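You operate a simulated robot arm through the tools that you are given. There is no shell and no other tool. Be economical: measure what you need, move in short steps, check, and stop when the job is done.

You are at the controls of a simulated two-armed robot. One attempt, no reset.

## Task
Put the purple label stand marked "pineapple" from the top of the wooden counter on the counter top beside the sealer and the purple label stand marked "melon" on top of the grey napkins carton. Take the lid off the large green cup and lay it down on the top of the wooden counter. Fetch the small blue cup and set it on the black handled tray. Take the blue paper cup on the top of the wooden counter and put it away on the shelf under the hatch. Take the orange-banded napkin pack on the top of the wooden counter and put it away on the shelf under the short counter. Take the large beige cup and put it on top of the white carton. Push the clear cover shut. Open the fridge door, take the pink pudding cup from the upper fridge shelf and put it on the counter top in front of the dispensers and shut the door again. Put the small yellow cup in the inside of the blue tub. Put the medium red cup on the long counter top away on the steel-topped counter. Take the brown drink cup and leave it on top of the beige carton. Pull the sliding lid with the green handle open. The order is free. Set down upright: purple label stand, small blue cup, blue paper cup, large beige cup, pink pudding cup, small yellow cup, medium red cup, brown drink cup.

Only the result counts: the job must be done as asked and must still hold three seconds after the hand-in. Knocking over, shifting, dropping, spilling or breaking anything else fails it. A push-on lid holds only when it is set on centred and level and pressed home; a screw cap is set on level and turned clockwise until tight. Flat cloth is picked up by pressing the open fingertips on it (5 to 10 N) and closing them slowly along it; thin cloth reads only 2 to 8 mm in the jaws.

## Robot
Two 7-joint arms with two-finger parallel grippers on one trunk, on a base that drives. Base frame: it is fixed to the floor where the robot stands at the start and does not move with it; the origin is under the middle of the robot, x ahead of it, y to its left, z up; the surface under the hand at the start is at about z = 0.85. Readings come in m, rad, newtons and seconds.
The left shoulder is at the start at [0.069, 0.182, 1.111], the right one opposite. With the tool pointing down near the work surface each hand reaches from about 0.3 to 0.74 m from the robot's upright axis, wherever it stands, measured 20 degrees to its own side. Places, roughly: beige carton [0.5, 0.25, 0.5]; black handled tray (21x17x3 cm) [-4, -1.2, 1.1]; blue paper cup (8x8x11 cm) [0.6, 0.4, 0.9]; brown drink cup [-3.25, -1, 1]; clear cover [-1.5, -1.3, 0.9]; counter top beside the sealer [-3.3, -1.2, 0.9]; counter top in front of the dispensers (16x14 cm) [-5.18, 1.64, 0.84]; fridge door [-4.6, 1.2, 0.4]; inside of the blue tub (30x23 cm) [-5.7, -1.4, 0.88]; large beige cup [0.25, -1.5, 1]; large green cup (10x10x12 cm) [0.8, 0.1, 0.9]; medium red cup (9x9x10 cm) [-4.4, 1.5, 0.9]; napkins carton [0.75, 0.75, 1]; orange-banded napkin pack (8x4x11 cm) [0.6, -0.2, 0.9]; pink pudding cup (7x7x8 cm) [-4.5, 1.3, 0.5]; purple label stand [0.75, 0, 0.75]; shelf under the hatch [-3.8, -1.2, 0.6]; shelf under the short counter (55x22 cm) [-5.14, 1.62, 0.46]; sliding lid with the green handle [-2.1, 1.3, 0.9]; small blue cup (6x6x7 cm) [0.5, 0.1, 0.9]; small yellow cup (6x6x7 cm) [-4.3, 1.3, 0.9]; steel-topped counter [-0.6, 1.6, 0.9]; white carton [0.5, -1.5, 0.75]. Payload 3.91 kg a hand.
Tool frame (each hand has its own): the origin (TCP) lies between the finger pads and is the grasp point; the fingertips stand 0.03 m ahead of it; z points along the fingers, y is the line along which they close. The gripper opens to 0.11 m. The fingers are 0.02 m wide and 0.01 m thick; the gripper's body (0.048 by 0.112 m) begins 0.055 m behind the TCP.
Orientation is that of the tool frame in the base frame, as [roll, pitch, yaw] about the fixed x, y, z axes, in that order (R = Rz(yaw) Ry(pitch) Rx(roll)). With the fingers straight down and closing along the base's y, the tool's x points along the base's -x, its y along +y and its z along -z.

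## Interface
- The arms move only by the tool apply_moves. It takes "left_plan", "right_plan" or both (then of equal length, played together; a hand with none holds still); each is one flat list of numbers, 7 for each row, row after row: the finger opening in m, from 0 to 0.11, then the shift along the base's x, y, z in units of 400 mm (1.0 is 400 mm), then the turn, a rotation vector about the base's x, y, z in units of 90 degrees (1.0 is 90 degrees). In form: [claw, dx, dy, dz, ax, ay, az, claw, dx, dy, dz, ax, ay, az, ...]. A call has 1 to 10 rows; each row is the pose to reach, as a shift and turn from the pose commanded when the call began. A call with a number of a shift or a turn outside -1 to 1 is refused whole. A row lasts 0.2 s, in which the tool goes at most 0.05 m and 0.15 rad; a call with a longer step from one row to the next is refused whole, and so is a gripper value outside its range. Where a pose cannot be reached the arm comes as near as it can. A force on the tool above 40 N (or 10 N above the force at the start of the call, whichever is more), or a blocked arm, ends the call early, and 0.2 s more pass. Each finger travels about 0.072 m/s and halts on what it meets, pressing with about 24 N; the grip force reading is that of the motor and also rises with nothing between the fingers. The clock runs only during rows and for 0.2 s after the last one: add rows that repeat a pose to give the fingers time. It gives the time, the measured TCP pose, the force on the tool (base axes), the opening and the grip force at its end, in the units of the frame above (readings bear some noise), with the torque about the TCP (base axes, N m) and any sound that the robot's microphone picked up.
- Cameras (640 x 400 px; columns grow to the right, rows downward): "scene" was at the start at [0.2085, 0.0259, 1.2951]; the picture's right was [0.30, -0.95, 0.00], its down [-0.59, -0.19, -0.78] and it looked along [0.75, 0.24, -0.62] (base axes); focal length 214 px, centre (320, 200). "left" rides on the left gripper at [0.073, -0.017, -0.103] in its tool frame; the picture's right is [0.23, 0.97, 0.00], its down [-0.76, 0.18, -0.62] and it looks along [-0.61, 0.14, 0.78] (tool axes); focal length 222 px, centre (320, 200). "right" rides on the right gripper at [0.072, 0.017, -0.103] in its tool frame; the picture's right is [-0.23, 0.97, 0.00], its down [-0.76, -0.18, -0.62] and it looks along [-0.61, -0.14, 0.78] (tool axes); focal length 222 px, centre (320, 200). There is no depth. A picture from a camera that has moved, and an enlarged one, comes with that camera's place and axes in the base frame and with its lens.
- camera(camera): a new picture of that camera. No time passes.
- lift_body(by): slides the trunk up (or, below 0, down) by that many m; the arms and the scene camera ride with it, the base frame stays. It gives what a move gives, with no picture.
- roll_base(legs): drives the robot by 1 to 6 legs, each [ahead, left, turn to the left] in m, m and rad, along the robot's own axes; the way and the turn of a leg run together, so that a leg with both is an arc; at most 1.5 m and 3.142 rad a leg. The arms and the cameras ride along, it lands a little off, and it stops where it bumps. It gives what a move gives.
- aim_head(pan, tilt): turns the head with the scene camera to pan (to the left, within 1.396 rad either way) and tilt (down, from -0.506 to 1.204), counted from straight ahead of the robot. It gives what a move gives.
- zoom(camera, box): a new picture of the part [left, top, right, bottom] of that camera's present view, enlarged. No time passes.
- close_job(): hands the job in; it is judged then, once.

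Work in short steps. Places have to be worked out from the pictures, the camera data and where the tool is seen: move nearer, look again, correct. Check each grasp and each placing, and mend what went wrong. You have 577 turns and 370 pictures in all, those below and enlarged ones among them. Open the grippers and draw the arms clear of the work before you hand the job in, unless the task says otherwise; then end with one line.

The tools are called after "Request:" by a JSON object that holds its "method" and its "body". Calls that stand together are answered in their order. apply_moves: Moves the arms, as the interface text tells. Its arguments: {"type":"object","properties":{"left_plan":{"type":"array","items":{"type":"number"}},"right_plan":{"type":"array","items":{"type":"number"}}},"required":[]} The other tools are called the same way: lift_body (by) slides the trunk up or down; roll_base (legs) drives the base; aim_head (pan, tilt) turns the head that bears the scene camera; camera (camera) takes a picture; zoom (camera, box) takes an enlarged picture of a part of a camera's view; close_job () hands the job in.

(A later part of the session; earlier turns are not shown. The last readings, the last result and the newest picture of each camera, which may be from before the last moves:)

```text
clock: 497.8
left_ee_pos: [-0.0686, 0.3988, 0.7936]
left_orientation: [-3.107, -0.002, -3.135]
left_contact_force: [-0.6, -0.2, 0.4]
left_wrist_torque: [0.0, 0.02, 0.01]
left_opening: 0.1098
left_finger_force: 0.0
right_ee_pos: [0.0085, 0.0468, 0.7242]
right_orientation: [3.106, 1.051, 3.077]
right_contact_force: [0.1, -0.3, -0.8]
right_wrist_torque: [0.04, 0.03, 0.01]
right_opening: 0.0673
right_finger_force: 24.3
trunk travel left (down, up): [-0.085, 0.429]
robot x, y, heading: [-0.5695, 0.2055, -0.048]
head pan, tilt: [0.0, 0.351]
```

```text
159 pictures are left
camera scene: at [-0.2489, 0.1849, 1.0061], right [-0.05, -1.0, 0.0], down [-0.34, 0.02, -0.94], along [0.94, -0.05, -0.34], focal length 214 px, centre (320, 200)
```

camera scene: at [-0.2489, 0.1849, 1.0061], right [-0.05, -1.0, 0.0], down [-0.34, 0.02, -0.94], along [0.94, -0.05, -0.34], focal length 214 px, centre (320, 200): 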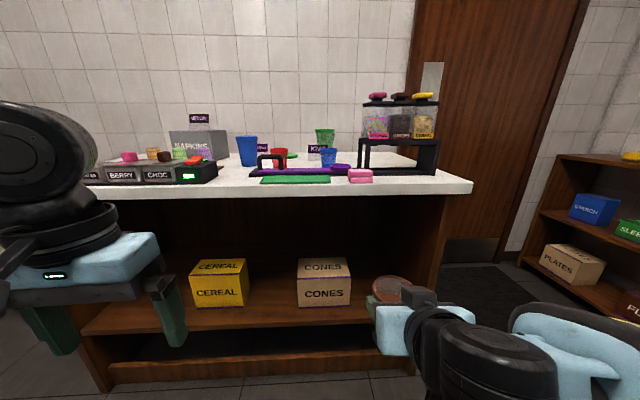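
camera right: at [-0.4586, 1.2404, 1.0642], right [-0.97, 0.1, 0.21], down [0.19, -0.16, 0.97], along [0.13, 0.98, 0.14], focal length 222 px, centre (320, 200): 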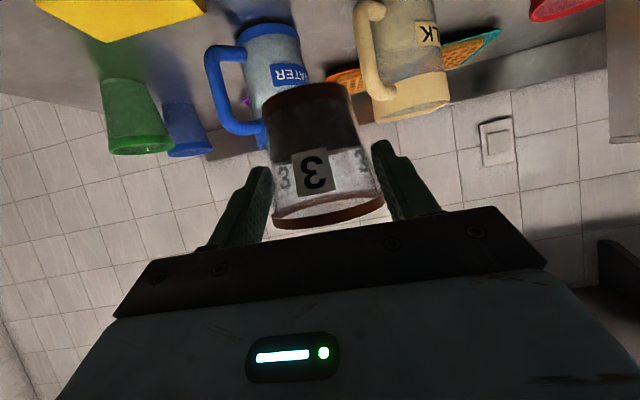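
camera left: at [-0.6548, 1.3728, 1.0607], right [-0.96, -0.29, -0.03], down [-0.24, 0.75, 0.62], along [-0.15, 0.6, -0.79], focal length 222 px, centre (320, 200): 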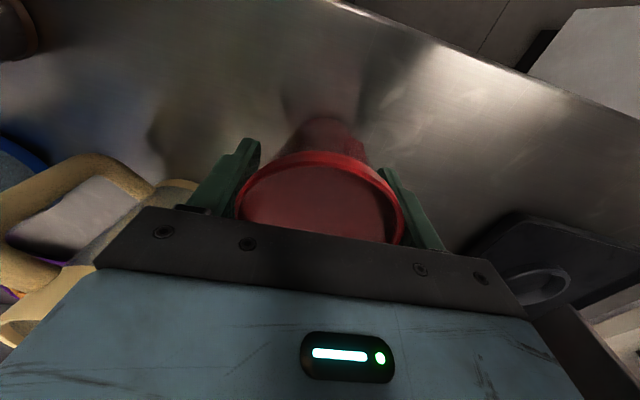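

The beige CONES carton's top is centred ≈(0.46,0.135), z≈0.468. I pull the left hand in, lower the right hand, and drive closer.

Request:
{"method": "apply_moves", "body": {"left_plan": [0.11, -0.1, 0.02, 0, 0, 0, 0, 0.08, -0.2, 0.04, 0, 0, 0, 0, 0.06, -0.3, 0.06, 0, 0, 0, 0, 0.06, -0.4, 0.08, 0, 0, 0, 0, 0.06, -0.5, 0.1, 0, 0, 0, 0], "right_plan": [0.05, 0, 0, -0.08, 0, 0, 0, 0.05, 0, 0, -0.16, 0, 0, 0, 0.05, 0, 0, -0.24, 0, 0, 0, 0.05, 0, 0, -0.3, 0, 0, 0, 0.05, 0, 0, -0.35, 0, 0, 0]}}

Request:
{"method": "roll_base", "body": {"legs": [[0.1, 0.075, 0.048], [0.12, 0, 0]]}}

Request:
{"method": "camera", "body": {"camera": "right"}}

Request:
{"method": "camera", "body": {"camera": "scene"}}

```text
clock: 499.0
left_ee_pos: [-0.2487, 0.4399, 0.8156]
left_orientation: [-3.107, -0.001, -3.136]
left_contact_force: [-0.4, -0.1, 0.7]
left_wrist_torque: [0.01, 0.01, -0.01]
left_opening: 0.0598
left_finger_force: 0.1
left hand out of reach, approached as far as the arm can: row 4, 5
right_ee_pos: [0.0086, 0.0476, 0.5848]
right_orientation: [3.109, 1.052, 3.075]
right_contact_force: [-0.6, 0.4, -2.1]
right_wrist_torque: [0.0, 0.01, 0.0]
right_opening: 0.0673
right_finger_force: 24.1
trunk travel left (down, up): [-0.085, 0.429]
robot x, y, heading: [-0.5688, 0.1976, -0.052]
head pan, tilt: [0.0, 0.351]
```

```text
clock: 501.2
left_ee_pos: [-0.0343, 0.525, 0.8155]
left_orientation: [-3.107, 0.001, -3.088]
left_contact_force: [-0.8, 1.1, -0.1]
left_wrist_torque: [0.03, -0.02, -0.02]
left_opening: 0.06
left_finger_force: 0.0
right_ee_pos: [0.2388, 0.1459, 0.5857]
right_orientation: [3.109, 1.053, 3.121]
right_contact_force: [0.1, -1.0, -0.7]
right_wrist_torque: [0.01, 0.04, -0.02]
right_opening: 0.0672
right_finger_force: 24.2
trunk travel left (down, up): [-0.085, 0.429]
robot x, y, heading: [-0.346, 0.2702, -0.006]
head pan, tilt: [0.0, 0.351]
```

```text
158 pictures are left
camera right: at [0.1136, 0.1619, 0.5736], right [0.11, 0.97, 0.21], down [-0.16, -0.19, 0.97], along [0.98, -0.14, 0.14], focal length 222 px, centre (320, 200)
```

right: 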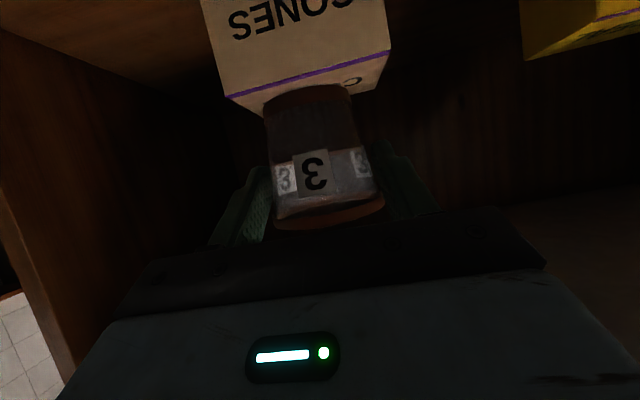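

```text
157 pictures are left
camera scene: at [-0.0238, 0.2709, 1.006], right [0.0, -1.0, 0.0], down [-0.34, 0.0, -0.94], along [0.94, 0.0, -0.34], focal length 214 px, centre (320, 200)
```

scene: 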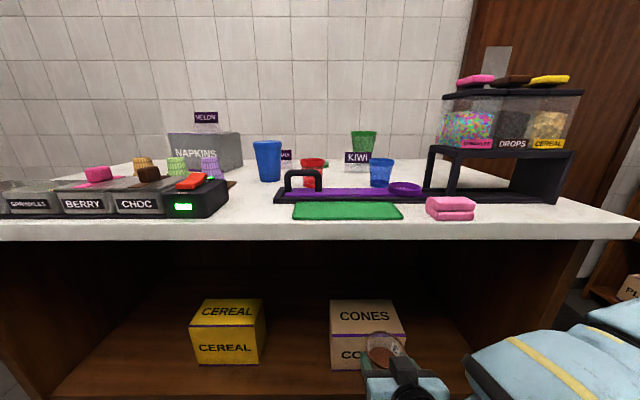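

Carton confirmed at (0.458,0.135), top ≈0.465. I drive 0.17 m ahead and bring the cup above it.

Request:
{"method": "roll_base", "body": {"legs": [[0.17, 0, 0]]}}

Request:
{"method": "apply_moves", "body": {"right_plan": [0.05, 0.06, -0.02, 0, 0, 0, 0, 0.05, 0.11, -0.02, -0.03, 0, 0, 0, 0.05, 0.11, -0.02, -0.08, 0, 0, 0]}}

Request:
{"method": "camera", "body": {"camera": "right"}}

Request:
{"method": "camera", "body": {"camera": "scene"}}

```text
clock: 502.7
left_ee_pos: [0.1171, 0.5227, 0.8172]
left_orientation: [-3.103, 0.008, -3.1]
left_contact_force: [0.0, 0.0, -1.3]
left_wrist_torque: [0.01, 0.0, -0.02]
left_opening: 0.06
left_finger_force: 0.0
right_ee_pos: [0.3773, 0.1431, 0.5799]
right_orientation: [3.123, 1.032, 3.139]
right_contact_force: [0.0, 0.3, -1.5]
right_wrist_torque: [0.0, 0.03, 0.0]
right_opening: 0.0672
right_finger_force: 23.5
trunk travel left (down, up): [-0.085, 0.429]
robot x, y, heading: [-0.1892, 0.2737, -0.015]
head pan, tilt: [0.0, 0.351]
stopped in leg 1: the robot was blocked; the commanded pose is now the measured one
```

```text
clock: 503.7
left_ee_pos: [0.1242, 0.5014, 0.8196]
left_orientation: [-3.111, 0.01, 3.137]
left_contact_force: [-0.4, -0.5, 0.1]
left_wrist_torque: [0.05, -0.01, 0.03]
left_opening: 0.0599
left_finger_force: 0.0
right_ee_pos: [0.3904, 0.0874, 0.5212]
right_orientation: [3.119, 0.966, 3.069]
right_contact_force: [0.9, -2.6, 4.7]
right_wrist_torque: [-0.18, -0.21, -0.07]
right_opening: 0.0662
right_finger_force: 24.1
trunk travel left (down, up): [-0.085, 0.429]
robot x, y, heading: [-0.1938, 0.2717, -0.058]
head pan, tilt: [0.0, 0.351]
stopped in row 3 (right hand): the arm was blocked; the commanded pose is now the measured one
```

```text
156 pictures are left
camera right: at [0.2652, 0.112, 0.5193], right [0.18, 0.96, 0.2], down [-0.09, -0.19, 0.98], along [0.98, -0.2, 0.05], focal length 222 px, centre (320, 200)
```

right: 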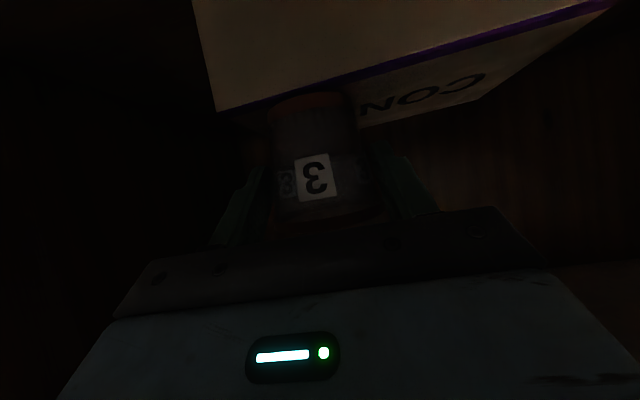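

```text
155 pictures are left
camera scene: at [0.1185, 0.2456, 1.0094], right [-0.06, -1.0, 0.0], down [-0.34, 0.03, -0.94], along [0.94, -0.06, -0.34], focal length 214 px, centre (320, 200)
```

scene: 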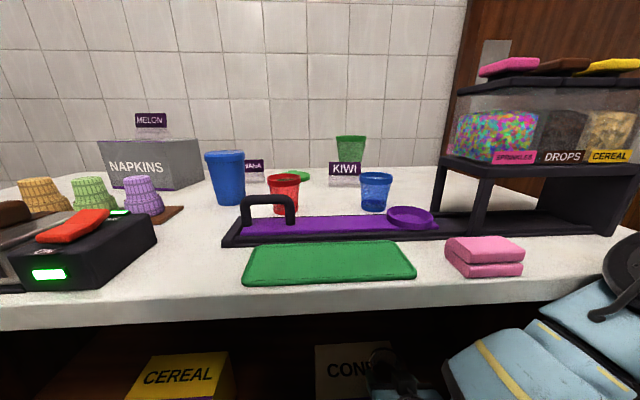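

Something of the body met the counter edge before the cup was over the carton. I lift the cup a little, back the base 0.1 m, straighten, and reach with the arm instead.

Request:
{"method": "apply_moves", "body": {"right_plan": [0.05, 0, 0, 0.04, 0, 0, 0, 0.05, -0.03, 0, 0.1, 0, 0, 0, 0.05, -0.06, 0, 0.12, 0, 0, 0]}}

Request:
{"method": "roll_base", "body": {"legs": [[-0.1, 0, 0], [0, 0, 0.055]]}}

Request:
{"method": "camera", "body": {"camera": "right"}}

Request:
{"method": "camera", "body": {"camera": "scene"}}

```text
clock: 504.5
left_ee_pos: [0.1309, 0.5058, 0.8163]
left_orientation: [-3.109, 0.0, -3.14]
left_contact_force: [0.8, -0.6, -0.1]
left_wrist_torque: [0.02, 0.01, 0.0]
left_opening: 0.0604
left_finger_force: 0.1
right_ee_pos: [0.3766, 0.0989, 0.5675]
right_orientation: [3.118, 0.968, 3.079]
right_contact_force: [0.7, -0.2, -0.4]
right_wrist_torque: [-0.01, -0.02, 0.02]
right_opening: 0.0661
right_finger_force: 23.9
trunk travel left (down, up): [-0.085, 0.429]
robot x, y, heading: [-0.191, 0.2674, -0.053]
head pan, tilt: [0.0, 0.351]
```

```text
clock: 506.0
left_ee_pos: [0.0177, 0.5295, 0.8157]
left_orientation: [-3.106, 0.0, -3.084]
left_contact_force: [-0.6, -0.1, -0.3]
left_wrist_torque: [-0.02, -0.02, 0.01]
left_opening: 0.0601
left_finger_force: 0.1
right_ee_pos: [0.2818, 0.1358, 0.5639]
right_orientation: [3.119, 0.964, 3.138]
right_contact_force: [-0.4, -0.1, -1.4]
right_wrist_torque: [-0.02, 0.06, 0.0]
right_opening: 0.0661
right_finger_force: 24.2
trunk travel left (down, up): [-0.085, 0.429]
robot x, y, heading: [-0.2888, 0.2723, -0.003]
head pan, tilt: [0.0, 0.351]
```

```text
154 pictures are left
camera right: at [0.1565, 0.1508, 0.5657], right [0.12, 0.97, 0.2], down [-0.08, -0.19, 0.98], along [0.99, -0.13, 0.05], focal length 222 px, centre (320, 200)
```

right: 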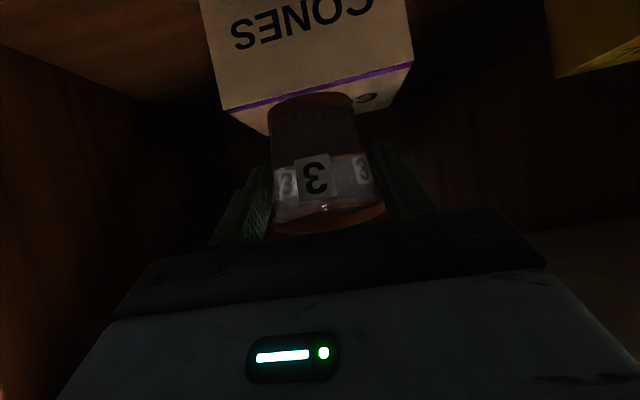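

```text
153 pictures are left
camera scene: at [0.0277, 0.2748, 1.0062], right [0.0, -1.0, 0.0], down [-0.34, 0.0, -0.94], along [0.94, 0.0, -0.34], focal length 214 px, centre (320, 200)
```

scene: 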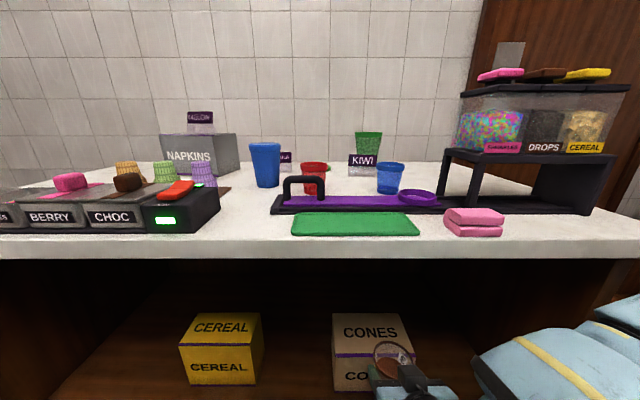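

The carton hasn't moved. I extend the right arm 17 cm forward over it.

Request:
{"method": "apply_moves", "body": {"right_plan": [0.05, 0.1, 0, 0.01, 0, 0, 0, 0.05, 0.2, 0, 0.01, 0, 0, 0, 0.05, 0.3, 0, 0.01, 0, 0, 0, 0.05, 0.4, 0, 0.01, 0, 0, 0, 0.05, 0.43, 0, 0.01, 0, 0, 0]}}

Request:
{"method": "camera", "body": {"camera": "right"}}

Request:
{"method": "zoom", "body": {"camera": "scene", "box": [280, 240, 500, 400]}}

```text
clock: 507.2
left_ee_pos: [0.0165, 0.5287, 0.8162]
left_orientation: [-3.106, -0.001, -3.085]
left_contact_force: [-0.1, 0.1, -0.3]
left_wrist_torque: [0.0, 0.0, -0.03]
left_opening: 0.0602
left_finger_force: 0.1
right_ee_pos: [0.456, 0.1354, 0.5669]
right_orientation: [3.122, 0.964, 3.139]
right_contact_force: [-0.2, -0.7, -1.2]
right_wrist_torque: [0.03, 0.02, -0.03]
right_opening: 0.0659
right_finger_force: 23.8
trunk travel left (down, up): [-0.085, 0.429]
robot x, y, heading: [-0.2916, 0.2779, -0.004]
head pan, tilt: [0.0, 0.351]
```

```text
152 pictures are left
camera right: at [0.3294, 0.1505, 0.5687], right [0.12, 0.97, 0.2], down [-0.07, -0.19, 0.98], along [0.99, -0.13, 0.05], focal length 222 px, centre (320, 200)
```

right: 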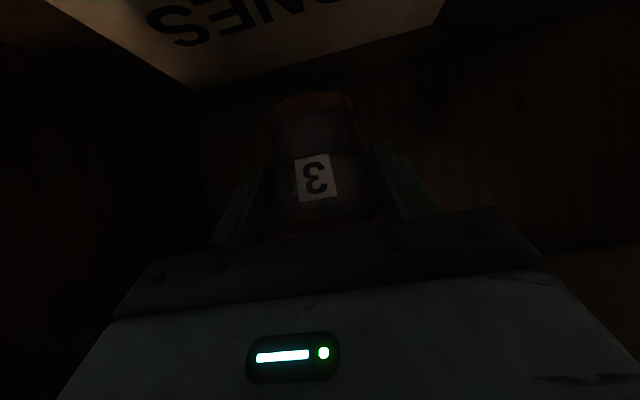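

```text
2.50 times, centred on (390, 320) of scene
camera zoom: at [0.0279, 0.2747, 1.0061], right [0.0, -1.0, 0.0], down [-0.34, 0.0, -0.94], along [0.94, 0.0, -0.34], focal length 536 px, centre (145, -100)
```

zoom: 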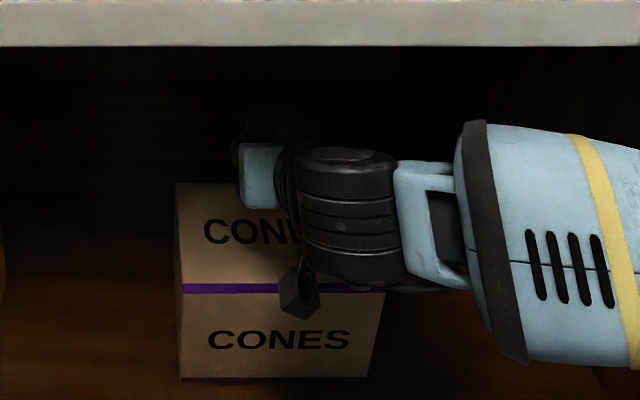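

In place over the carton. I lower gently to contact.

Request:
{"method": "apply_moves", "body": {"right_plan": [0.05, 0, 0, -0.04, 0, 0, 0, 0.05, 0, 0, -0.07, 0, 0, 0, 0.05, 0, 0, -0.09, 0, 0, 0, 0.05, 0, 0, -0.105, 0, 0, 0, 0.05, 0, 0, -0.12, 0, 0, 0, 0.05, 0, 0, -0.13, 0, 0, 0, 0.05, 0, 0, -0.14, 0, 0, 0]}}

```text
clock: 508.8
left_ee_pos: [0.0149, 0.5291, 0.8157]
left_orientation: [-3.107, 0.001, -3.087]
left_contact_force: [0.4, -0.5, 0.0]
left_wrist_torque: [0.01, -0.01, -0.04]
left_opening: 0.0599
left_finger_force: 0.0
right_ee_pos: [0.4544, 0.137, 0.518]
right_orientation: [3.119, 0.971, 3.139]
right_contact_force: [-3.3, 1.0, 13.5]
right_wrist_torque: [0.02, -0.41, 0.01]
right_opening: 0.0657
right_finger_force: 23.9
trunk travel left (down, up): [-0.085, 0.429]
robot x, y, heading: [-0.2887, 0.2706, 0.002]
head pan, tilt: [0.0, 0.351]
```

Contact. I ease, open to 85 mm and withdraw straight back.

Request:
{"method": "apply_moves", "body": {"right_plan": [0.055, 0, 0, 0.008, 0, 0, 0, 0.072, 0, 0, 0.008, 0, 0, 0, 0.085, 0, 0, 0.008, 0, 0, 0, 0.09, 0, 0, 0.008, 0, 0, 0, 0.09, -0.03, 0, 0.01, 0, 0, 0, 0.09, -0.09, 0, 0.015, 0, 0, 0, 0.09, -0.18, 0, 0.03, 0, 0, 0, 0.09, -0.28, 0, 0.05, 0, 0, 0, 0.09, -0.38, 0, 0.06, 0, 0, 0, 0.09, -0.45, 0, 0.06, 0, 0, 0]}}

Request:
{"method": "camera", "body": {"camera": "right"}}

Request:
{"method": "zoom", "body": {"camera": "scene", "box": [280, 240, 500, 400]}}

```text
clock: 511.0
left_ee_pos: [0.0159, 0.5293, 0.8152]
left_orientation: [-3.105, -0.001, -3.087]
left_contact_force: [-0.2, -0.2, -0.3]
left_wrist_torque: [0.0, 0.02, 0.03]
left_opening: 0.06
left_finger_force: 0.1
right_ee_pos: [0.2775, 0.1372, 0.5382]
right_orientation: [3.124, 0.964, 3.138]
right_contact_force: [-0.2, 0.0, 0.2]
right_wrist_torque: [-0.02, 0.03, 0.03]
right_opening: 0.09
right_finger_force: 0.1
trunk travel left (down, up): [-0.085, 0.429]
robot x, y, heading: [-0.2908, 0.2754, -0.003]
head pan, tilt: [0.0, 0.351]
```

```text
150 pictures are left
camera right: at [0.1506, 0.152, 0.5382], right [0.12, 0.97, 0.2], down [-0.08, -0.19, 0.98], along [0.99, -0.13, 0.05], focal length 222 px, centre (320, 200)
```

right: 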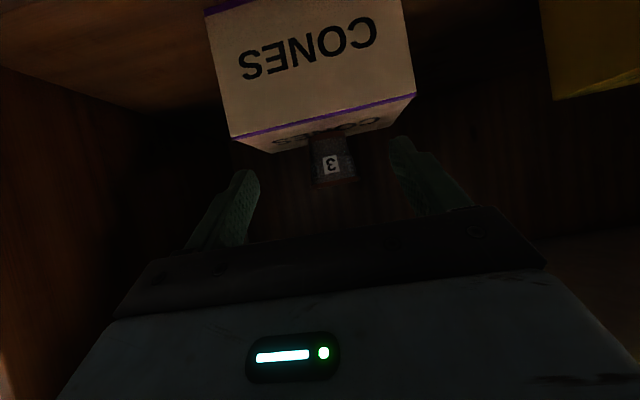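

```text
2.50 times, centred on (390, 320) of scene
camera zoom: at [0.0276, 0.2748, 1.0062], right [0.0, -1.0, 0.0], down [-0.34, 0.0, -0.94], along [0.94, 0.0, -0.34], focal length 536 px, centre (145, -100)
```

zoom: 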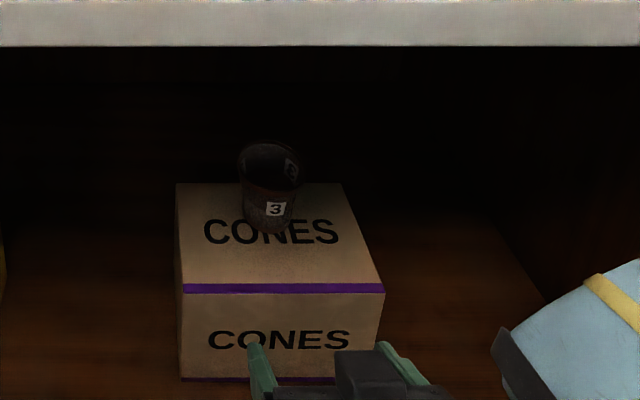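

The drink stands on the CONES carton. I back out, raise the trunk, and restore the right hand to tool-down.

Request:
{"method": "roll_base", "body": {"legs": [[-0.3, 0, 0]]}}

Request:
{"method": "lift_body", "body": {"by": 0.35}}

Request:
{"method": "apply_moves", "body": {"right_plan": [0.09, 0, 0, 0.05, 0, 0.09, 0, 0.09, 0, 0, 0.1, 0, 0.18, 0, 0.09, -0.03, 0, 0.15, 0, 0.27, 0, 0.09, -0.08, 0, 0.2, 0, 0.36, 0, 0.09, -0.14, 0, 0.28, 0, 0.45, 0, 0.09, -0.2, 0, 0.36, 0, 0.54, 0, 0.09, -0.26, 0, 0.44, 0, 0.614, 0, 0.09, -0.3, -0.05, 0.52, 0, 0.614, 0, 0.09, -0.3, -0.05, 0.62, 0, 0.614, 0, 0.09, -0.3, -0.05, 0.7, 0, 0.614, 0]}}

Request:
{"method": "aim_head", "body": {"pan": 0, "tilt": 0.7}}

Request:
{"method": "camera", "body": {"camera": "scene"}}

```text
clock: 513.2
left_ee_pos: [-0.3017, 0.5304, 0.8158]
left_orientation: [-3.108, 0.002, -3.087]
left_contact_force: [-0.1, 0.1, -0.1]
left_wrist_torque: [0.04, 0.02, -0.01]
left_opening: 0.0598
left_finger_force: 0.0
right_ee_pos: [-0.0408, 0.1377, 0.5381]
right_orientation: [3.12, 0.966, 3.138]
right_contact_force: [0.2, -0.5, -0.3]
right_wrist_torque: [-0.03, 0.01, 0.01]
right_opening: 0.0903
right_finger_force: 0.1
trunk travel left (down, up): [-0.085, 0.429]
robot x, y, heading: [-0.6089, 0.2772, -0.001]
head pan, tilt: [0.0, 0.351]
```

```text
clock: 516.6
left_ee_pos: [-0.3014, 0.5279, 1.1656]
left_orientation: [-3.107, -0.002, -3.088]
left_contact_force: [-0.7, 0.9, -0.2]
left_wrist_torque: [-0.02, 0.0, 0.01]
left_opening: 0.0602
left_finger_force: 0.0
right_ee_pos: [-0.0406, 0.1375, 0.8869]
right_orientation: [3.12, 0.964, 3.14]
right_contact_force: [-0.1, -0.5, -0.5]
right_wrist_torque: [0.0, 0.01, -0.03]
right_opening: 0.0899
right_finger_force: 0.0
trunk travel left (down, up): [-0.435, 0.079]
robot x, y, heading: [-0.6089, 0.2769, -0.005]
head pan, tilt: [0.0, 0.351]
```

```text
clock: 518.8
left_ee_pos: [-0.3014, 0.5295, 1.1659]
left_orientation: [-3.107, 0.0, -3.087]
left_contact_force: [-0.1, 0.5, -0.4]
left_wrist_torque: [0.01, -0.04, -0.01]
left_opening: 0.0599
left_finger_force: 0.1
right_ee_pos: [-0.162, 0.1192, 1.1685]
right_orientation: [3.125, -0.001, 3.141]
right_contact_force: [0.5, 0.2, 0.0]
right_wrist_torque: [0.0, 0.0, -0.01]
right_opening: 0.0901
right_finger_force: 0.1
trunk travel left (down, up): [-0.435, 0.079]
robot x, y, heading: [-0.6122, 0.278, -0.008]
head pan, tilt: [0.0, 0.351]
```

```text
clock: 519.6
left_ee_pos: [-0.301, 0.5296, 1.166]
left_orientation: [-3.107, 0.001, -3.09]
left_contact_force: [0.0, -0.4, -0.8]
left_wrist_torque: [0.0, -0.01, -0.01]
left_opening: 0.06
left_finger_force: 0.0
right_ee_pos: [-0.1598, 0.1193, 1.1676]
right_orientation: [3.125, -0.001, 3.139]
right_contact_force: [0.2, 0.0, -0.9]
right_wrist_torque: [0.02, 0.03, -0.02]
right_opening: 0.0898
right_finger_force: 0.1
trunk travel left (down, up): [-0.435, 0.079]
robot x, y, heading: [-0.6077, 0.2758, -0.003]
head pan, tilt: [0.0, 0.7]
```

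```text
148 pictures are left
camera scene: at [-0.427, 0.2757, 1.3625], right [0.0, -1.0, 0.0], down [-0.64, 0.0, -0.77], along [0.77, 0.0, -0.64], focal length 214 px, centre (320, 200)
```

scene: 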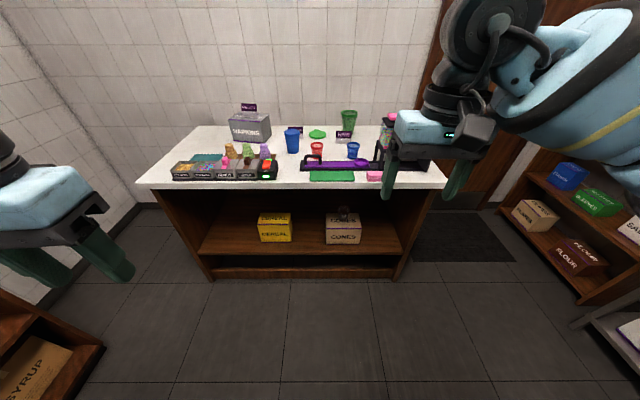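

Now for the two blue cups on the wooden counter: I drive up to it again.

Request:
{"method": "roll_base", "body": {"legs": [[0.58, -0.06, 0.003]]}}

Request:
{"method": "aim_head", "body": {"pan": 0.1, "tilt": 0.8}}

Request:
{"method": "camera", "body": {"camera": "scene"}}

Request:
{"method": "camera", "body": {"camera": "right"}}

```text
clock: 522.9
left_ee_pos: [0.2825, 0.4577, 1.1666]
left_orientation: [-3.106, 0.001, -3.101]
left_contact_force: [0.1, 0.3, -0.1]
left_wrist_torque: [-0.04, -0.01, 0.02]
left_opening: 0.0599
left_finger_force: 0.0
right_ee_pos: [0.4168, 0.046, 1.1691]
right_orientation: [3.125, 0.002, 3.125]
right_contact_force: [0.2, 0.1, 0.9]
right_wrist_torque: [0.01, 0.03, 0.03]
right_opening: 0.09
right_finger_force: 0.0
trunk travel left (down, up): [-0.435, 0.079]
robot x, y, heading: [-0.0288, 0.214, -0.02]
head pan, tilt: [0.0, 0.7]
```

```text
clock: 523.6
left_ee_pos: [0.2821, 0.4591, 1.1652]
left_orientation: [-3.106, 0.0, -3.1]
left_contact_force: [-0.3, -0.2, 0.0]
left_wrist_torque: [-0.02, -0.02, 0.03]
left_opening: 0.06
left_finger_force: 0.0
right_ee_pos: [0.4165, 0.0473, 1.1689]
right_orientation: [3.123, 0.001, 3.128]
right_contact_force: [0.4, 0.1, -0.4]
right_wrist_torque: [0.01, -0.01, 0.03]
right_opening: 0.0904
right_finger_force: 0.0
trunk travel left (down, up): [-0.435, 0.079]
robot x, y, heading: [-0.0305, 0.2117, -0.017]
head pan, tilt: [0.099, 0.799]
```

```text
147 pictures are left
camera scene: at [0.1485, 0.2151, 1.3542], right [0.08, -1.0, 0.0], down [-0.71, -0.06, -0.7], along [0.69, 0.06, -0.72], focal length 214 px, centre (320, 200)
```

scene: 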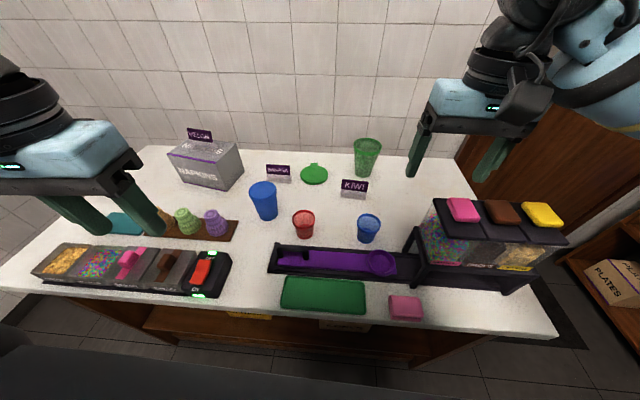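

```text
146 pictures are left
camera right: at [0.3455, 0.0627, 1.2724], right [0.24, 0.97, 0.02], down [0.76, -0.2, 0.62], along [0.6, -0.14, -0.78], focal length 222 px, centre (320, 200)
```

right: 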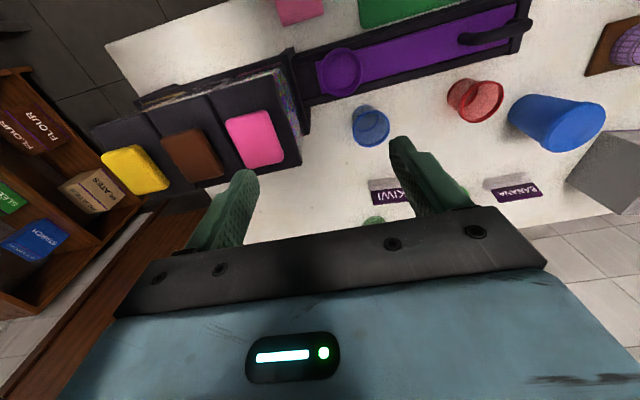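

Small blue cup ≈(0.494,0.113); blue paper cup ≈(0.553,0.408). I take the small blue one first with the right hand.

Request:
{"method": "apply_moves", "body": {"right_plan": [0.08, 0.06, 0.06, 0, 0, 0, 0, 0.08, 0.13, 0.12, -0.02, 0, 0, 0, 0.08, 0.194, 0.164, -0.06, 0, 0, 0, 0.08, 0.194, 0.164, -0.17, 0, 0, 0, 0.08, 0.194, 0.164, -0.28, 0, 0, 0, 0.08, 0.194, 0.164, -0.3, 0, 0, 0]}}

Request:
{"method": "camera", "body": {"camera": "right"}}

```text
clock: 525.0
left_ee_pos: [0.2824, 0.4589, 1.1652]
left_orientation: [-3.108, 0.001, -3.101]
left_contact_force: [0.6, -0.2, -0.5]
left_wrist_torque: [-0.02, 0.03, 0.02]
left_opening: 0.0597
left_finger_force: 0.0
right_ee_pos: [0.4929, 0.1132, 1.0441]
right_orientation: [3.125, 0.002, 3.125]
right_contact_force: [-0.5, 0.0, -0.4]
right_wrist_torque: [-0.04, -0.01, 0.04]
right_opening: 0.0802
right_finger_force: 0.0
trunk travel left (down, up): [-0.435, 0.079]
robot x, y, heading: [-0.0294, 0.2114, -0.018]
head pan, tilt: [0.099, 0.799]
```

```text
145 pictures are left
camera right: at [0.4215, 0.1299, 1.1491], right [0.24, 0.97, 0.02], down [0.76, -0.2, 0.62], along [0.6, -0.14, -0.78], focal length 222 px, centre (320, 200)
```

right: 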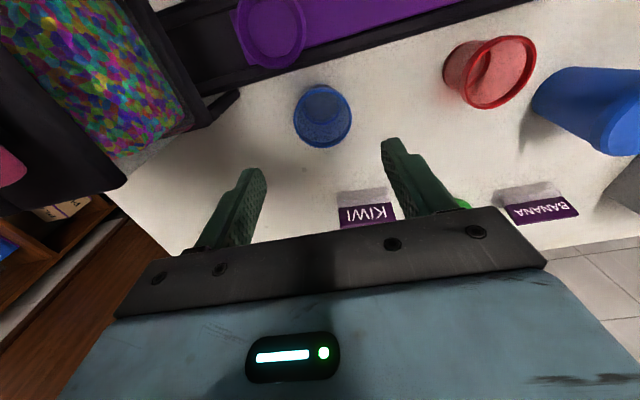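

Centred. I descend, close and lift.

Request:
{"method": "apply_moves", "body": {"right_plan": [0.08, 0.005, 0.01, -0.1, 0, 0, 0, 0.08, 0.005, 0.01, -0.2, 0, 0, 0, 0.08, 0.005, 0.01, -0.3, 0, 0, 0, 0.08, 0.005, 0.01, -0.37, 0, 0, 0, 0.065, 0.005, 0.01, -0.37, 0, 0, 0, 0.05, 0.005, 0.01, -0.37, 0, 0, 0, 0.04, 0.005, 0.01, -0.37, 0, 0, 0, 0.04, 0.005, 0.01, -0.37, 0, 0, 0]}}

Request:
{"method": "apply_moves", "body": {"right_plan": [0.04, 0, 0, 0.1, 0, 0, 0, 0.04, 0, 0, 0.21, 0, 0, 0, 0.04, 0, 0, 0.32, 0, 0, 0, 0.04, 0, 0, 0.43, 0, 0, 0, 0.04, 0, 0, 0.54, 0, 0, 0, 0.04, -0.03, 0, 0.64, 0, 0, 0, 0.04, -0.1, -0.04, 0.72, 0, 0, 0, 0.04, -0.18, -0.1, 0.76, 0, 0, 0]}}

Request:
{"method": "camera", "body": {"camera": "right"}}

```text
clock: 527.0
left_ee_pos: [0.2734, 0.4613, 1.1657]
left_orientation: [-3.102, 0.005, -3.101]
left_contact_force: [-0.5, -0.7, 1.7]
left_wrist_torque: [-0.01, -0.05, -0.03]
left_opening: 0.0599
left_finger_force: 0.2
right_ee_pos: [0.5044, 0.1252, 0.9389]
right_orientation: [3.097, 0.074, 3.119]
right_contact_force: [0.0, 1.1, 11.8]
right_wrist_torque: [-0.05, 0.07, 0.03]
right_opening: 0.0584
right_finger_force: 24.2
trunk travel left (down, up): [-0.435, 0.079]
robot x, y, heading: [-0.0295, 0.2123, -0.018]
head pan, tilt: [0.099, 0.799]
stopped in row 8 (right hand): the arm was blocked; the commanded pose is now the measured one
```

```text
clock: 528.8
left_ee_pos: [0.281, 0.4572, 1.1661]
left_orientation: [-3.105, 0.001, -3.101]
left_contact_force: [-0.6, -0.1, 0.0]
left_wrist_torque: [0.01, -0.01, -0.03]
left_opening: 0.0598
left_finger_force: 0.1
right_ee_pos: [0.433, 0.0794, 1.2262]
right_orientation: [3.106, 0.044, 3.118]
right_contact_force: [0.2, 0.3, 0.2]
right_wrist_torque: [0.02, -0.02, -0.01]
right_opening: 0.0582
right_finger_force: 23.8
trunk travel left (down, up): [-0.435, 0.079]
robot x, y, heading: [-0.0315, 0.2091, -0.019]
head pan, tilt: [0.099, 0.799]
```

```text
144 pictures are left
camera right: at [0.3559, 0.093, 1.3277], right [0.25, 0.97, 0.05], down [0.73, -0.22, 0.65], along [0.64, -0.13, -0.76], focal length 222 px, centre (320, 200)
```

right: 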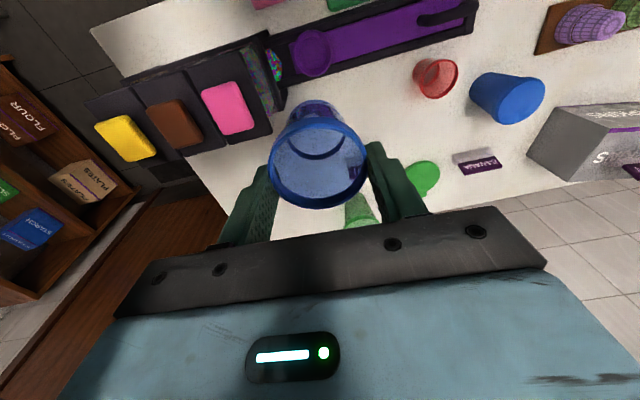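

I got the cup (near its rim), but the arm touched something; I check that the dispensers are unmoved.

Request:
{"method": "camera", "body": {"camera": "scene"}}

```text
143 pictures are left
camera scene: at [0.1471, 0.2141, 1.3543], right [0.08, -1.0, 0.0], down [-0.71, -0.06, -0.7], along [0.7, 0.06, -0.72], focal length 214 px, centre (320, 200)
```

scene: 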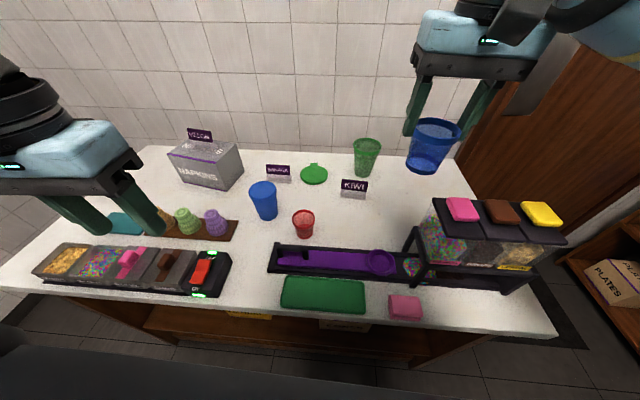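

A coloured patch shows near the rack's left leg; I zoom in to see.

Request:
{"method": "zoom", "body": {"camera": "scene", "box": [360, 180, 580, 320]}}

```text
2.86 times, centred on (470, 250) of scene
camera zoom: at [0.1471, 0.2141, 1.3543], right [0.08, -1.0, 0.0], down [-0.71, -0.06, -0.7], along [0.7, 0.06, -0.72], focal length 613 px, centre (-109, 57)
```

zoom: 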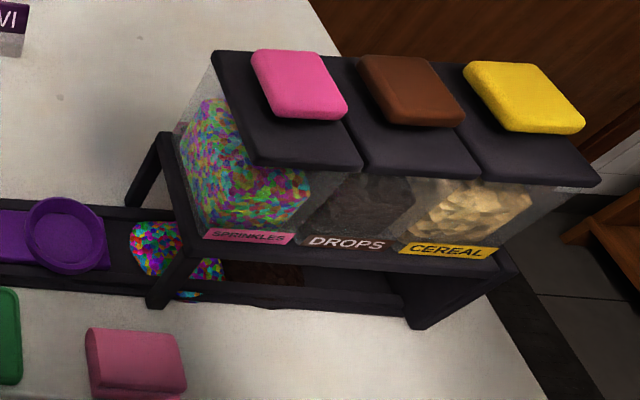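

Sprinkles were dispensed into the rack's catch tray by the arm's brush; I cannot undo that, so I'll keep well away from it. Now the blue paper cup with the left hand, tilted ~35°.

Request:
{"method": "apply_moves", "body": {"left_plan": [0.08, 0.08, -0.03, 0, 0, -0.09, 0, 0.1, 0.17, -0.06, 0, 0, -0.18, 0, 0.11, 0.26, -0.09, 0, 0, -0.27, 0, 0.11, 0.35, -0.11, -0.05, 0, -0.36, 0, 0.11, 0.43, -0.12, -0.1, 0, -0.382, 0, 0.11, 0.5, -0.12, -0.16, 0, -0.382, 0, 0.11, 0.5, -0.12, -0.22, 0, -0.382, 0]}}

Request:
{"method": "camera", "body": {"camera": "left"}}

```text
clock: 530.4
left_ee_pos: [0.4805, 0.4089, 1.0765]
left_orientation: [-3.078, 0.599, -3.091]
left_contact_force: [0.2, 0.0, -0.1]
left_wrist_torque: [0.04, 0.02, -0.01]
left_opening: 0.11
left_finger_force: 0.0
right_ee_pos: [0.4336, 0.0799, 1.2256]
right_orientation: [3.104, 0.042, 3.119]
right_contact_force: [0.6, 1.1, -0.2]
right_wrist_torque: [0.01, -0.01, -0.02]
right_opening: 0.0581
right_finger_force: 24.3
trunk travel left (down, up): [-0.435, 0.079]
robot x, y, heading: [-0.0293, 0.2086, -0.018]
head pan, tilt: [0.099, 0.799]
```

```text
141 pictures are left
camera left: at [0.3626, 0.3944, 1.1209], right [-0.2, 0.96, -0.18], down [0.27, 0.23, 0.93], along [0.94, 0.14, -0.31], focal length 222 px, centre (320, 200)
```

left: 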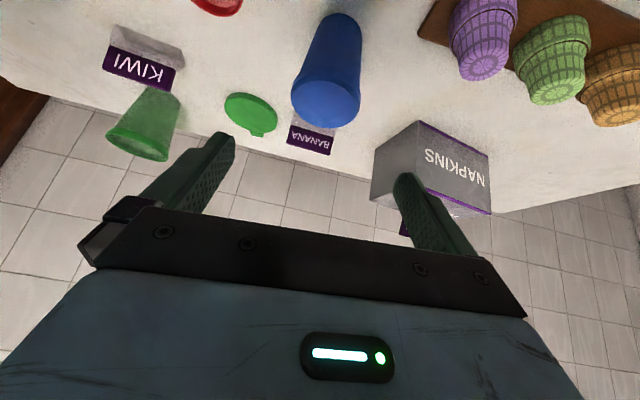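

Cup centre ≈(0.548,0.409), top z≈0.96. I descend astride it to z≈0.935 and close.

Request:
{"method": "apply_moves", "body": {"left_plan": [0.11, 0.06, 0, -0.06, 0, 0, 0, 0.11, 0.12, 0, -0.13, 0, 0, 0, 0.11, 0.17, 0, -0.22, 0, 0, 0, 0.11, 0.17, 0, -0.3, 0, 0, 0, 0.11, 0.17, 0, -0.352, 0, 0, 0, 0.11, 0.17, 0, -0.352, 0, 0, 0]}}

Request:
{"method": "camera", "body": {"camera": "left"}}

Request:
{"method": "zoom", "body": {"camera": "scene", "box": [160, 120, 340, 260]}}

```text
clock: 531.8
left_ee_pos: [0.5498, 0.4084, 0.9403]
left_orientation: [-3.079, 0.6, -3.091]
left_contact_force: [0.2, 0.6, 0.2]
left_wrist_torque: [-0.02, -0.01, -0.01]
left_opening: 0.1099
left_finger_force: 0.1
right_ee_pos: [0.4338, 0.0793, 1.2259]
right_orientation: [3.106, 0.043, 3.119]
right_contact_force: [-0.6, 0.3, -0.2]
right_wrist_torque: [-0.02, -0.02, -0.03]
right_opening: 0.0581
right_finger_force: 23.7
trunk travel left (down, up): [-0.435, 0.079]
robot x, y, heading: [-0.0307, 0.2117, -0.011]
head pan, tilt: [0.099, 0.799]
```

```text
140 pictures are left
camera left: at [0.432, 0.393, 0.9842], right [-0.2, 0.96, -0.18], down [0.27, 0.23, 0.93], along [0.94, 0.14, -0.31], focal length 222 px, centre (320, 200)
```

left: 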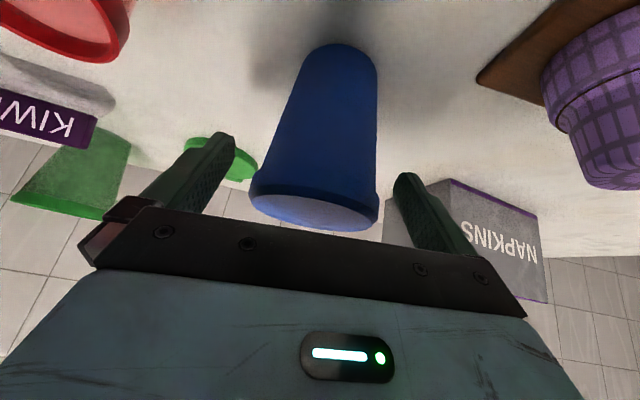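

```text
2.86 times, centred on (250, 190) of scene
camera zoom: at [0.1481, 0.2151, 1.3542], right [0.08, -1.0, 0.0], down [-0.71, -0.06, -0.7], along [0.69, 0.06, -0.72], focal length 613 px, centre (520, 229)
```

zoom: 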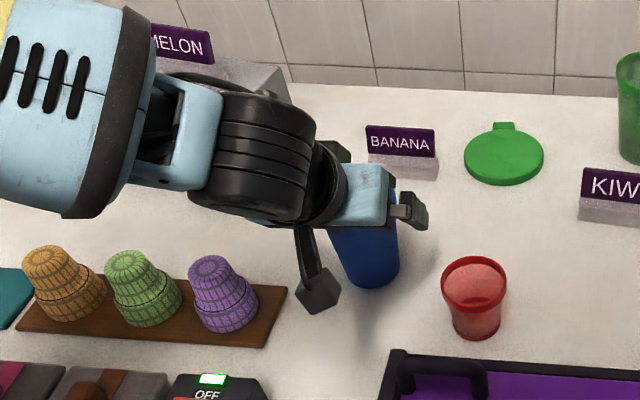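

Good straddle. I close and lift.

Request:
{"method": "apply_moves", "body": {"left_plan": [0.095, 0, 0, 0, 0, 0, 0, 0.08, 0, 0, 0, 0, 0, 0, 0.065, 0, 0, 0, 0, 0, 0, 0.055, 0, 0, 0, 0, 0, 0, 0.055, 0, 0, 0, 0, 0, 0, 0.055, 0, 0, 0.08, 0, 0, 0, 0.055, 0, 0, 0.18, 0, 0, 0, 0.055, 0, 0, 0.29, 0, 0, 0, 0.055, -0.03, 0, 0.39, 0, 0, 0, 0.055, -0.1, 0, 0.47, 0, 0, 0]}}

Request:
{"method": "camera", "body": {"camera": "left"}}

```text
clock: 534.0
left_ee_pos: [0.5069, 0.4132, 1.1264]
left_orientation: [-3.081, 0.599, -3.093]
left_contact_force: [0.4, -0.8, -1.5]
left_wrist_torque: [0.0, 0.01, 0.02]
left_opening: 0.0739
left_finger_force: 23.7
right_ee_pos: [0.4326, 0.079, 1.2256]
right_orientation: [3.104, 0.044, 3.12]
right_contact_force: [-0.9, 0.1, -0.6]
right_wrist_torque: [-0.01, -0.04, 0.05]
right_opening: 0.0581
right_finger_force: 24.3
trunk travel left (down, up): [-0.435, 0.079]
robot x, y, heading: [-0.0298, 0.2087, -0.02]
head pan, tilt: [0.099, 0.799]
```

```text
138 pictures are left
camera left: at [0.3892, 0.3984, 1.1712], right [-0.2, 0.96, -0.18], down [0.27, 0.23, 0.93], along [0.94, 0.14, -0.31], focal length 222 px, centre (320, 200)
```

left: 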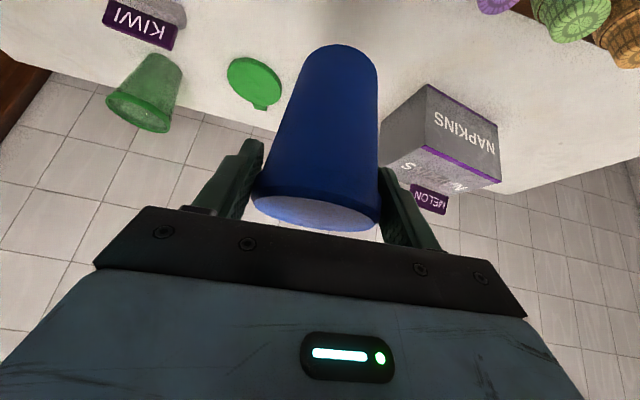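

Both blue cups are held. I pull the left in, back off and drive to the hatch area at x≈-3.8.

Request:
{"method": "apply_moves", "body": {"left_plan": [0.055, -0.08, 0, 0.05, 0, 0, 0, 0.055, -0.15, 0, 0.08, 0, 0, 0]}}

Request:
{"method": "roll_base", "body": {"legs": [[-0.65, -0.2, 0], [0, 0, -1.55], [0, -1.45, 0], [0, -1.45, 0]]}}

Request:
{"method": "aim_head", "body": {"pan": -0.15, "tilt": 0.6}}

Request:
{"method": "camera", "body": {"camera": "scene"}}

```text
clock: 534.6
left_ee_pos: [0.4516, 0.4116, 1.159]
left_orientation: [-3.079, 0.599, -3.092]
left_contact_force: [-0.5, 0.3, -2.3]
left_wrist_torque: [0.0, 0.03, -0.01]
left_opening: 0.0739
left_finger_force: 24.2
right_ee_pos: [0.4333, 0.0802, 1.2253]
right_orientation: [3.106, 0.045, 3.119]
right_contact_force: [0.2, 0.5, -0.7]
right_wrist_torque: [-0.05, -0.01, -0.01]
right_opening: 0.0582
right_finger_force: 24.2
trunk travel left (down, up): [-0.435, 0.079]
robot x, y, heading: [-0.0307, 0.2082, -0.017]
head pan, tilt: [0.099, 0.799]
```

```text
clock: 566.1
left_ee_pos: [-3.2548, -0.526, 1.1585]
left_orientation: [-3.079, 0.599, 1.659]
left_contact_force: [-0.6, -0.5, -3.5]
left_wrist_torque: [0.04, 0.02, 0.04]
left_opening: 0.0734
left_finger_force: 24.1
right_ee_pos: [-3.586, -0.5194, 1.2253]
right_orientation: [3.105, 0.044, 1.587]
right_contact_force: [-0.2, -0.1, -0.9]
right_wrist_torque: [0.0, -0.04, 0.0]
right_opening: 0.0582
right_finger_force: 24.0
trunk travel left (down, up): [-0.435, 0.079]
robot x, y, heading: [-3.4772, -0.0469, -1.552]
head pan, tilt: [0.099, 0.799]
```

```text
clock: 566.9
left_ee_pos: [-3.255, -0.5254, 1.158]
left_orientation: [-3.079, 0.598, 1.659]
left_contact_force: [0.1, -0.7, -2.1]
left_wrist_torque: [0.0, 0.02, 0.0]
left_opening: 0.0734
left_finger_force: 24.0
right_ee_pos: [-3.5861, -0.5191, 1.2261]
right_orientation: [3.105, 0.043, 1.588]
right_contact_force: [-0.9, -0.4, -0.1]
right_wrist_torque: [-0.01, -0.01, 0.03]
right_opening: 0.0583
right_finger_force: 23.7
trunk travel left (down, up): [-0.435, 0.079]
robot x, y, heading: [-3.4762, -0.0503, -1.551]
head pan, tilt: [-0.15, 0.6]
```

```text
137 pictures are left
camera scene: at [-3.4809, -0.2343, 1.3709], right [-0.99, 0.13, 0.0], down [0.07, 0.56, -0.82], along [-0.11, -0.82, -0.57], focal length 214 px, centre (320, 200)
```

scene: 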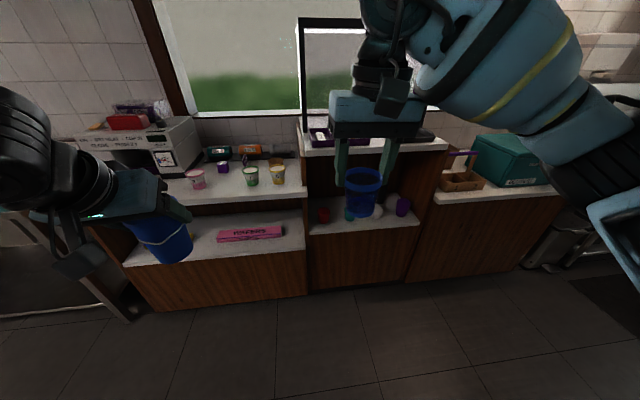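

I raise and pull in the left hand (to clear the hatch ledge), then drive to x≈-3.8 and look at the tray.

Request:
{"method": "apply_moves", "body": {"left_plan": [0.055, 0, 0.04, 0.1, 0, 0, 0, 0.055, 0, 0.1, 0.18, 0, 0, 0, 0.055, 0, 0.16, 0.26, 0, 0, 0, 0.055, 0, 0.2, 0.3, 0, 0, 0]}}

Request:
{"method": "roll_base", "body": {"legs": [[0.25, -0.31, -0.018]]}}

Request:
{"method": "camera", "body": {"camera": "scene"}}

Request:
{"method": "camera", "body": {"camera": "right"}}

```text
clock: 567.9
left_ee_pos: [-3.2539, -0.4428, 1.2808]
left_orientation: [-3.078, 0.598, 1.658]
left_contact_force: [-0.1, -0.4, -1.7]
left_wrist_torque: [0.02, -0.04, 0.01]
left_opening: 0.0733
left_finger_force: 23.9
right_ee_pos: [-3.5871, -0.5189, 1.227]
right_orientation: [3.105, 0.043, 1.586]
right_contact_force: [0.7, 0.5, -0.8]
right_wrist_torque: [0.01, -0.02, -0.01]
right_opening: 0.0581
right_finger_force: 24.2
trunk travel left (down, up): [-0.435, 0.079]
robot x, y, heading: [-3.476, -0.0492, -1.55]
head pan, tilt: [-0.15, 0.6]
```

```text
clock: 571.1
left_ee_pos: [-3.5561, -0.7035, 1.2798]
left_orientation: [-3.079, 0.598, 1.638]
left_contact_force: [0.2, 0.7, -2.4]
left_wrist_torque: [0.04, 0.03, 0.01]
left_opening: 0.0735
left_finger_force: 24.2
right_ee_pos: [-3.8903, -0.772, 1.2252]
right_orientation: [3.106, 0.044, 1.565]
right_contact_force: [-0.3, -0.1, -0.7]
right_wrist_torque: [0.04, -0.02, -0.01]
right_opening: 0.0584
right_finger_force: 24.3
trunk travel left (down, up): [-0.435, 0.079]
robot x, y, heading: [-3.7692, -0.3091, -1.567]
head pan, tilt: [-0.15, 0.6]
```

```text
136 pictures are left
camera scene: at [-3.7785, -0.4894, 1.371], right [-0.99, 0.15, 0.0], down [0.08, 0.56, -0.83], along [-0.12, -0.82, -0.56], focal length 214 px, centre (320, 200)
```

scene: 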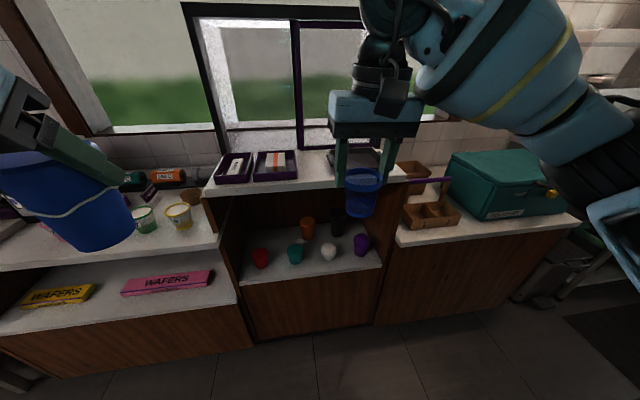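

```text
135 pictures are left
camera right: at [-3.8767, -0.6959, 1.3273], right [0.97, -0.23, 0.05], down [-0.2, -0.73, 0.65], along [-0.12, -0.64, -0.76], focal length 222 px, centre (320, 200)
```

right: 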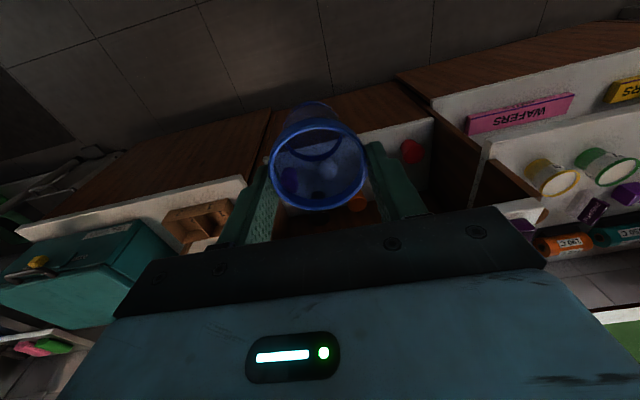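

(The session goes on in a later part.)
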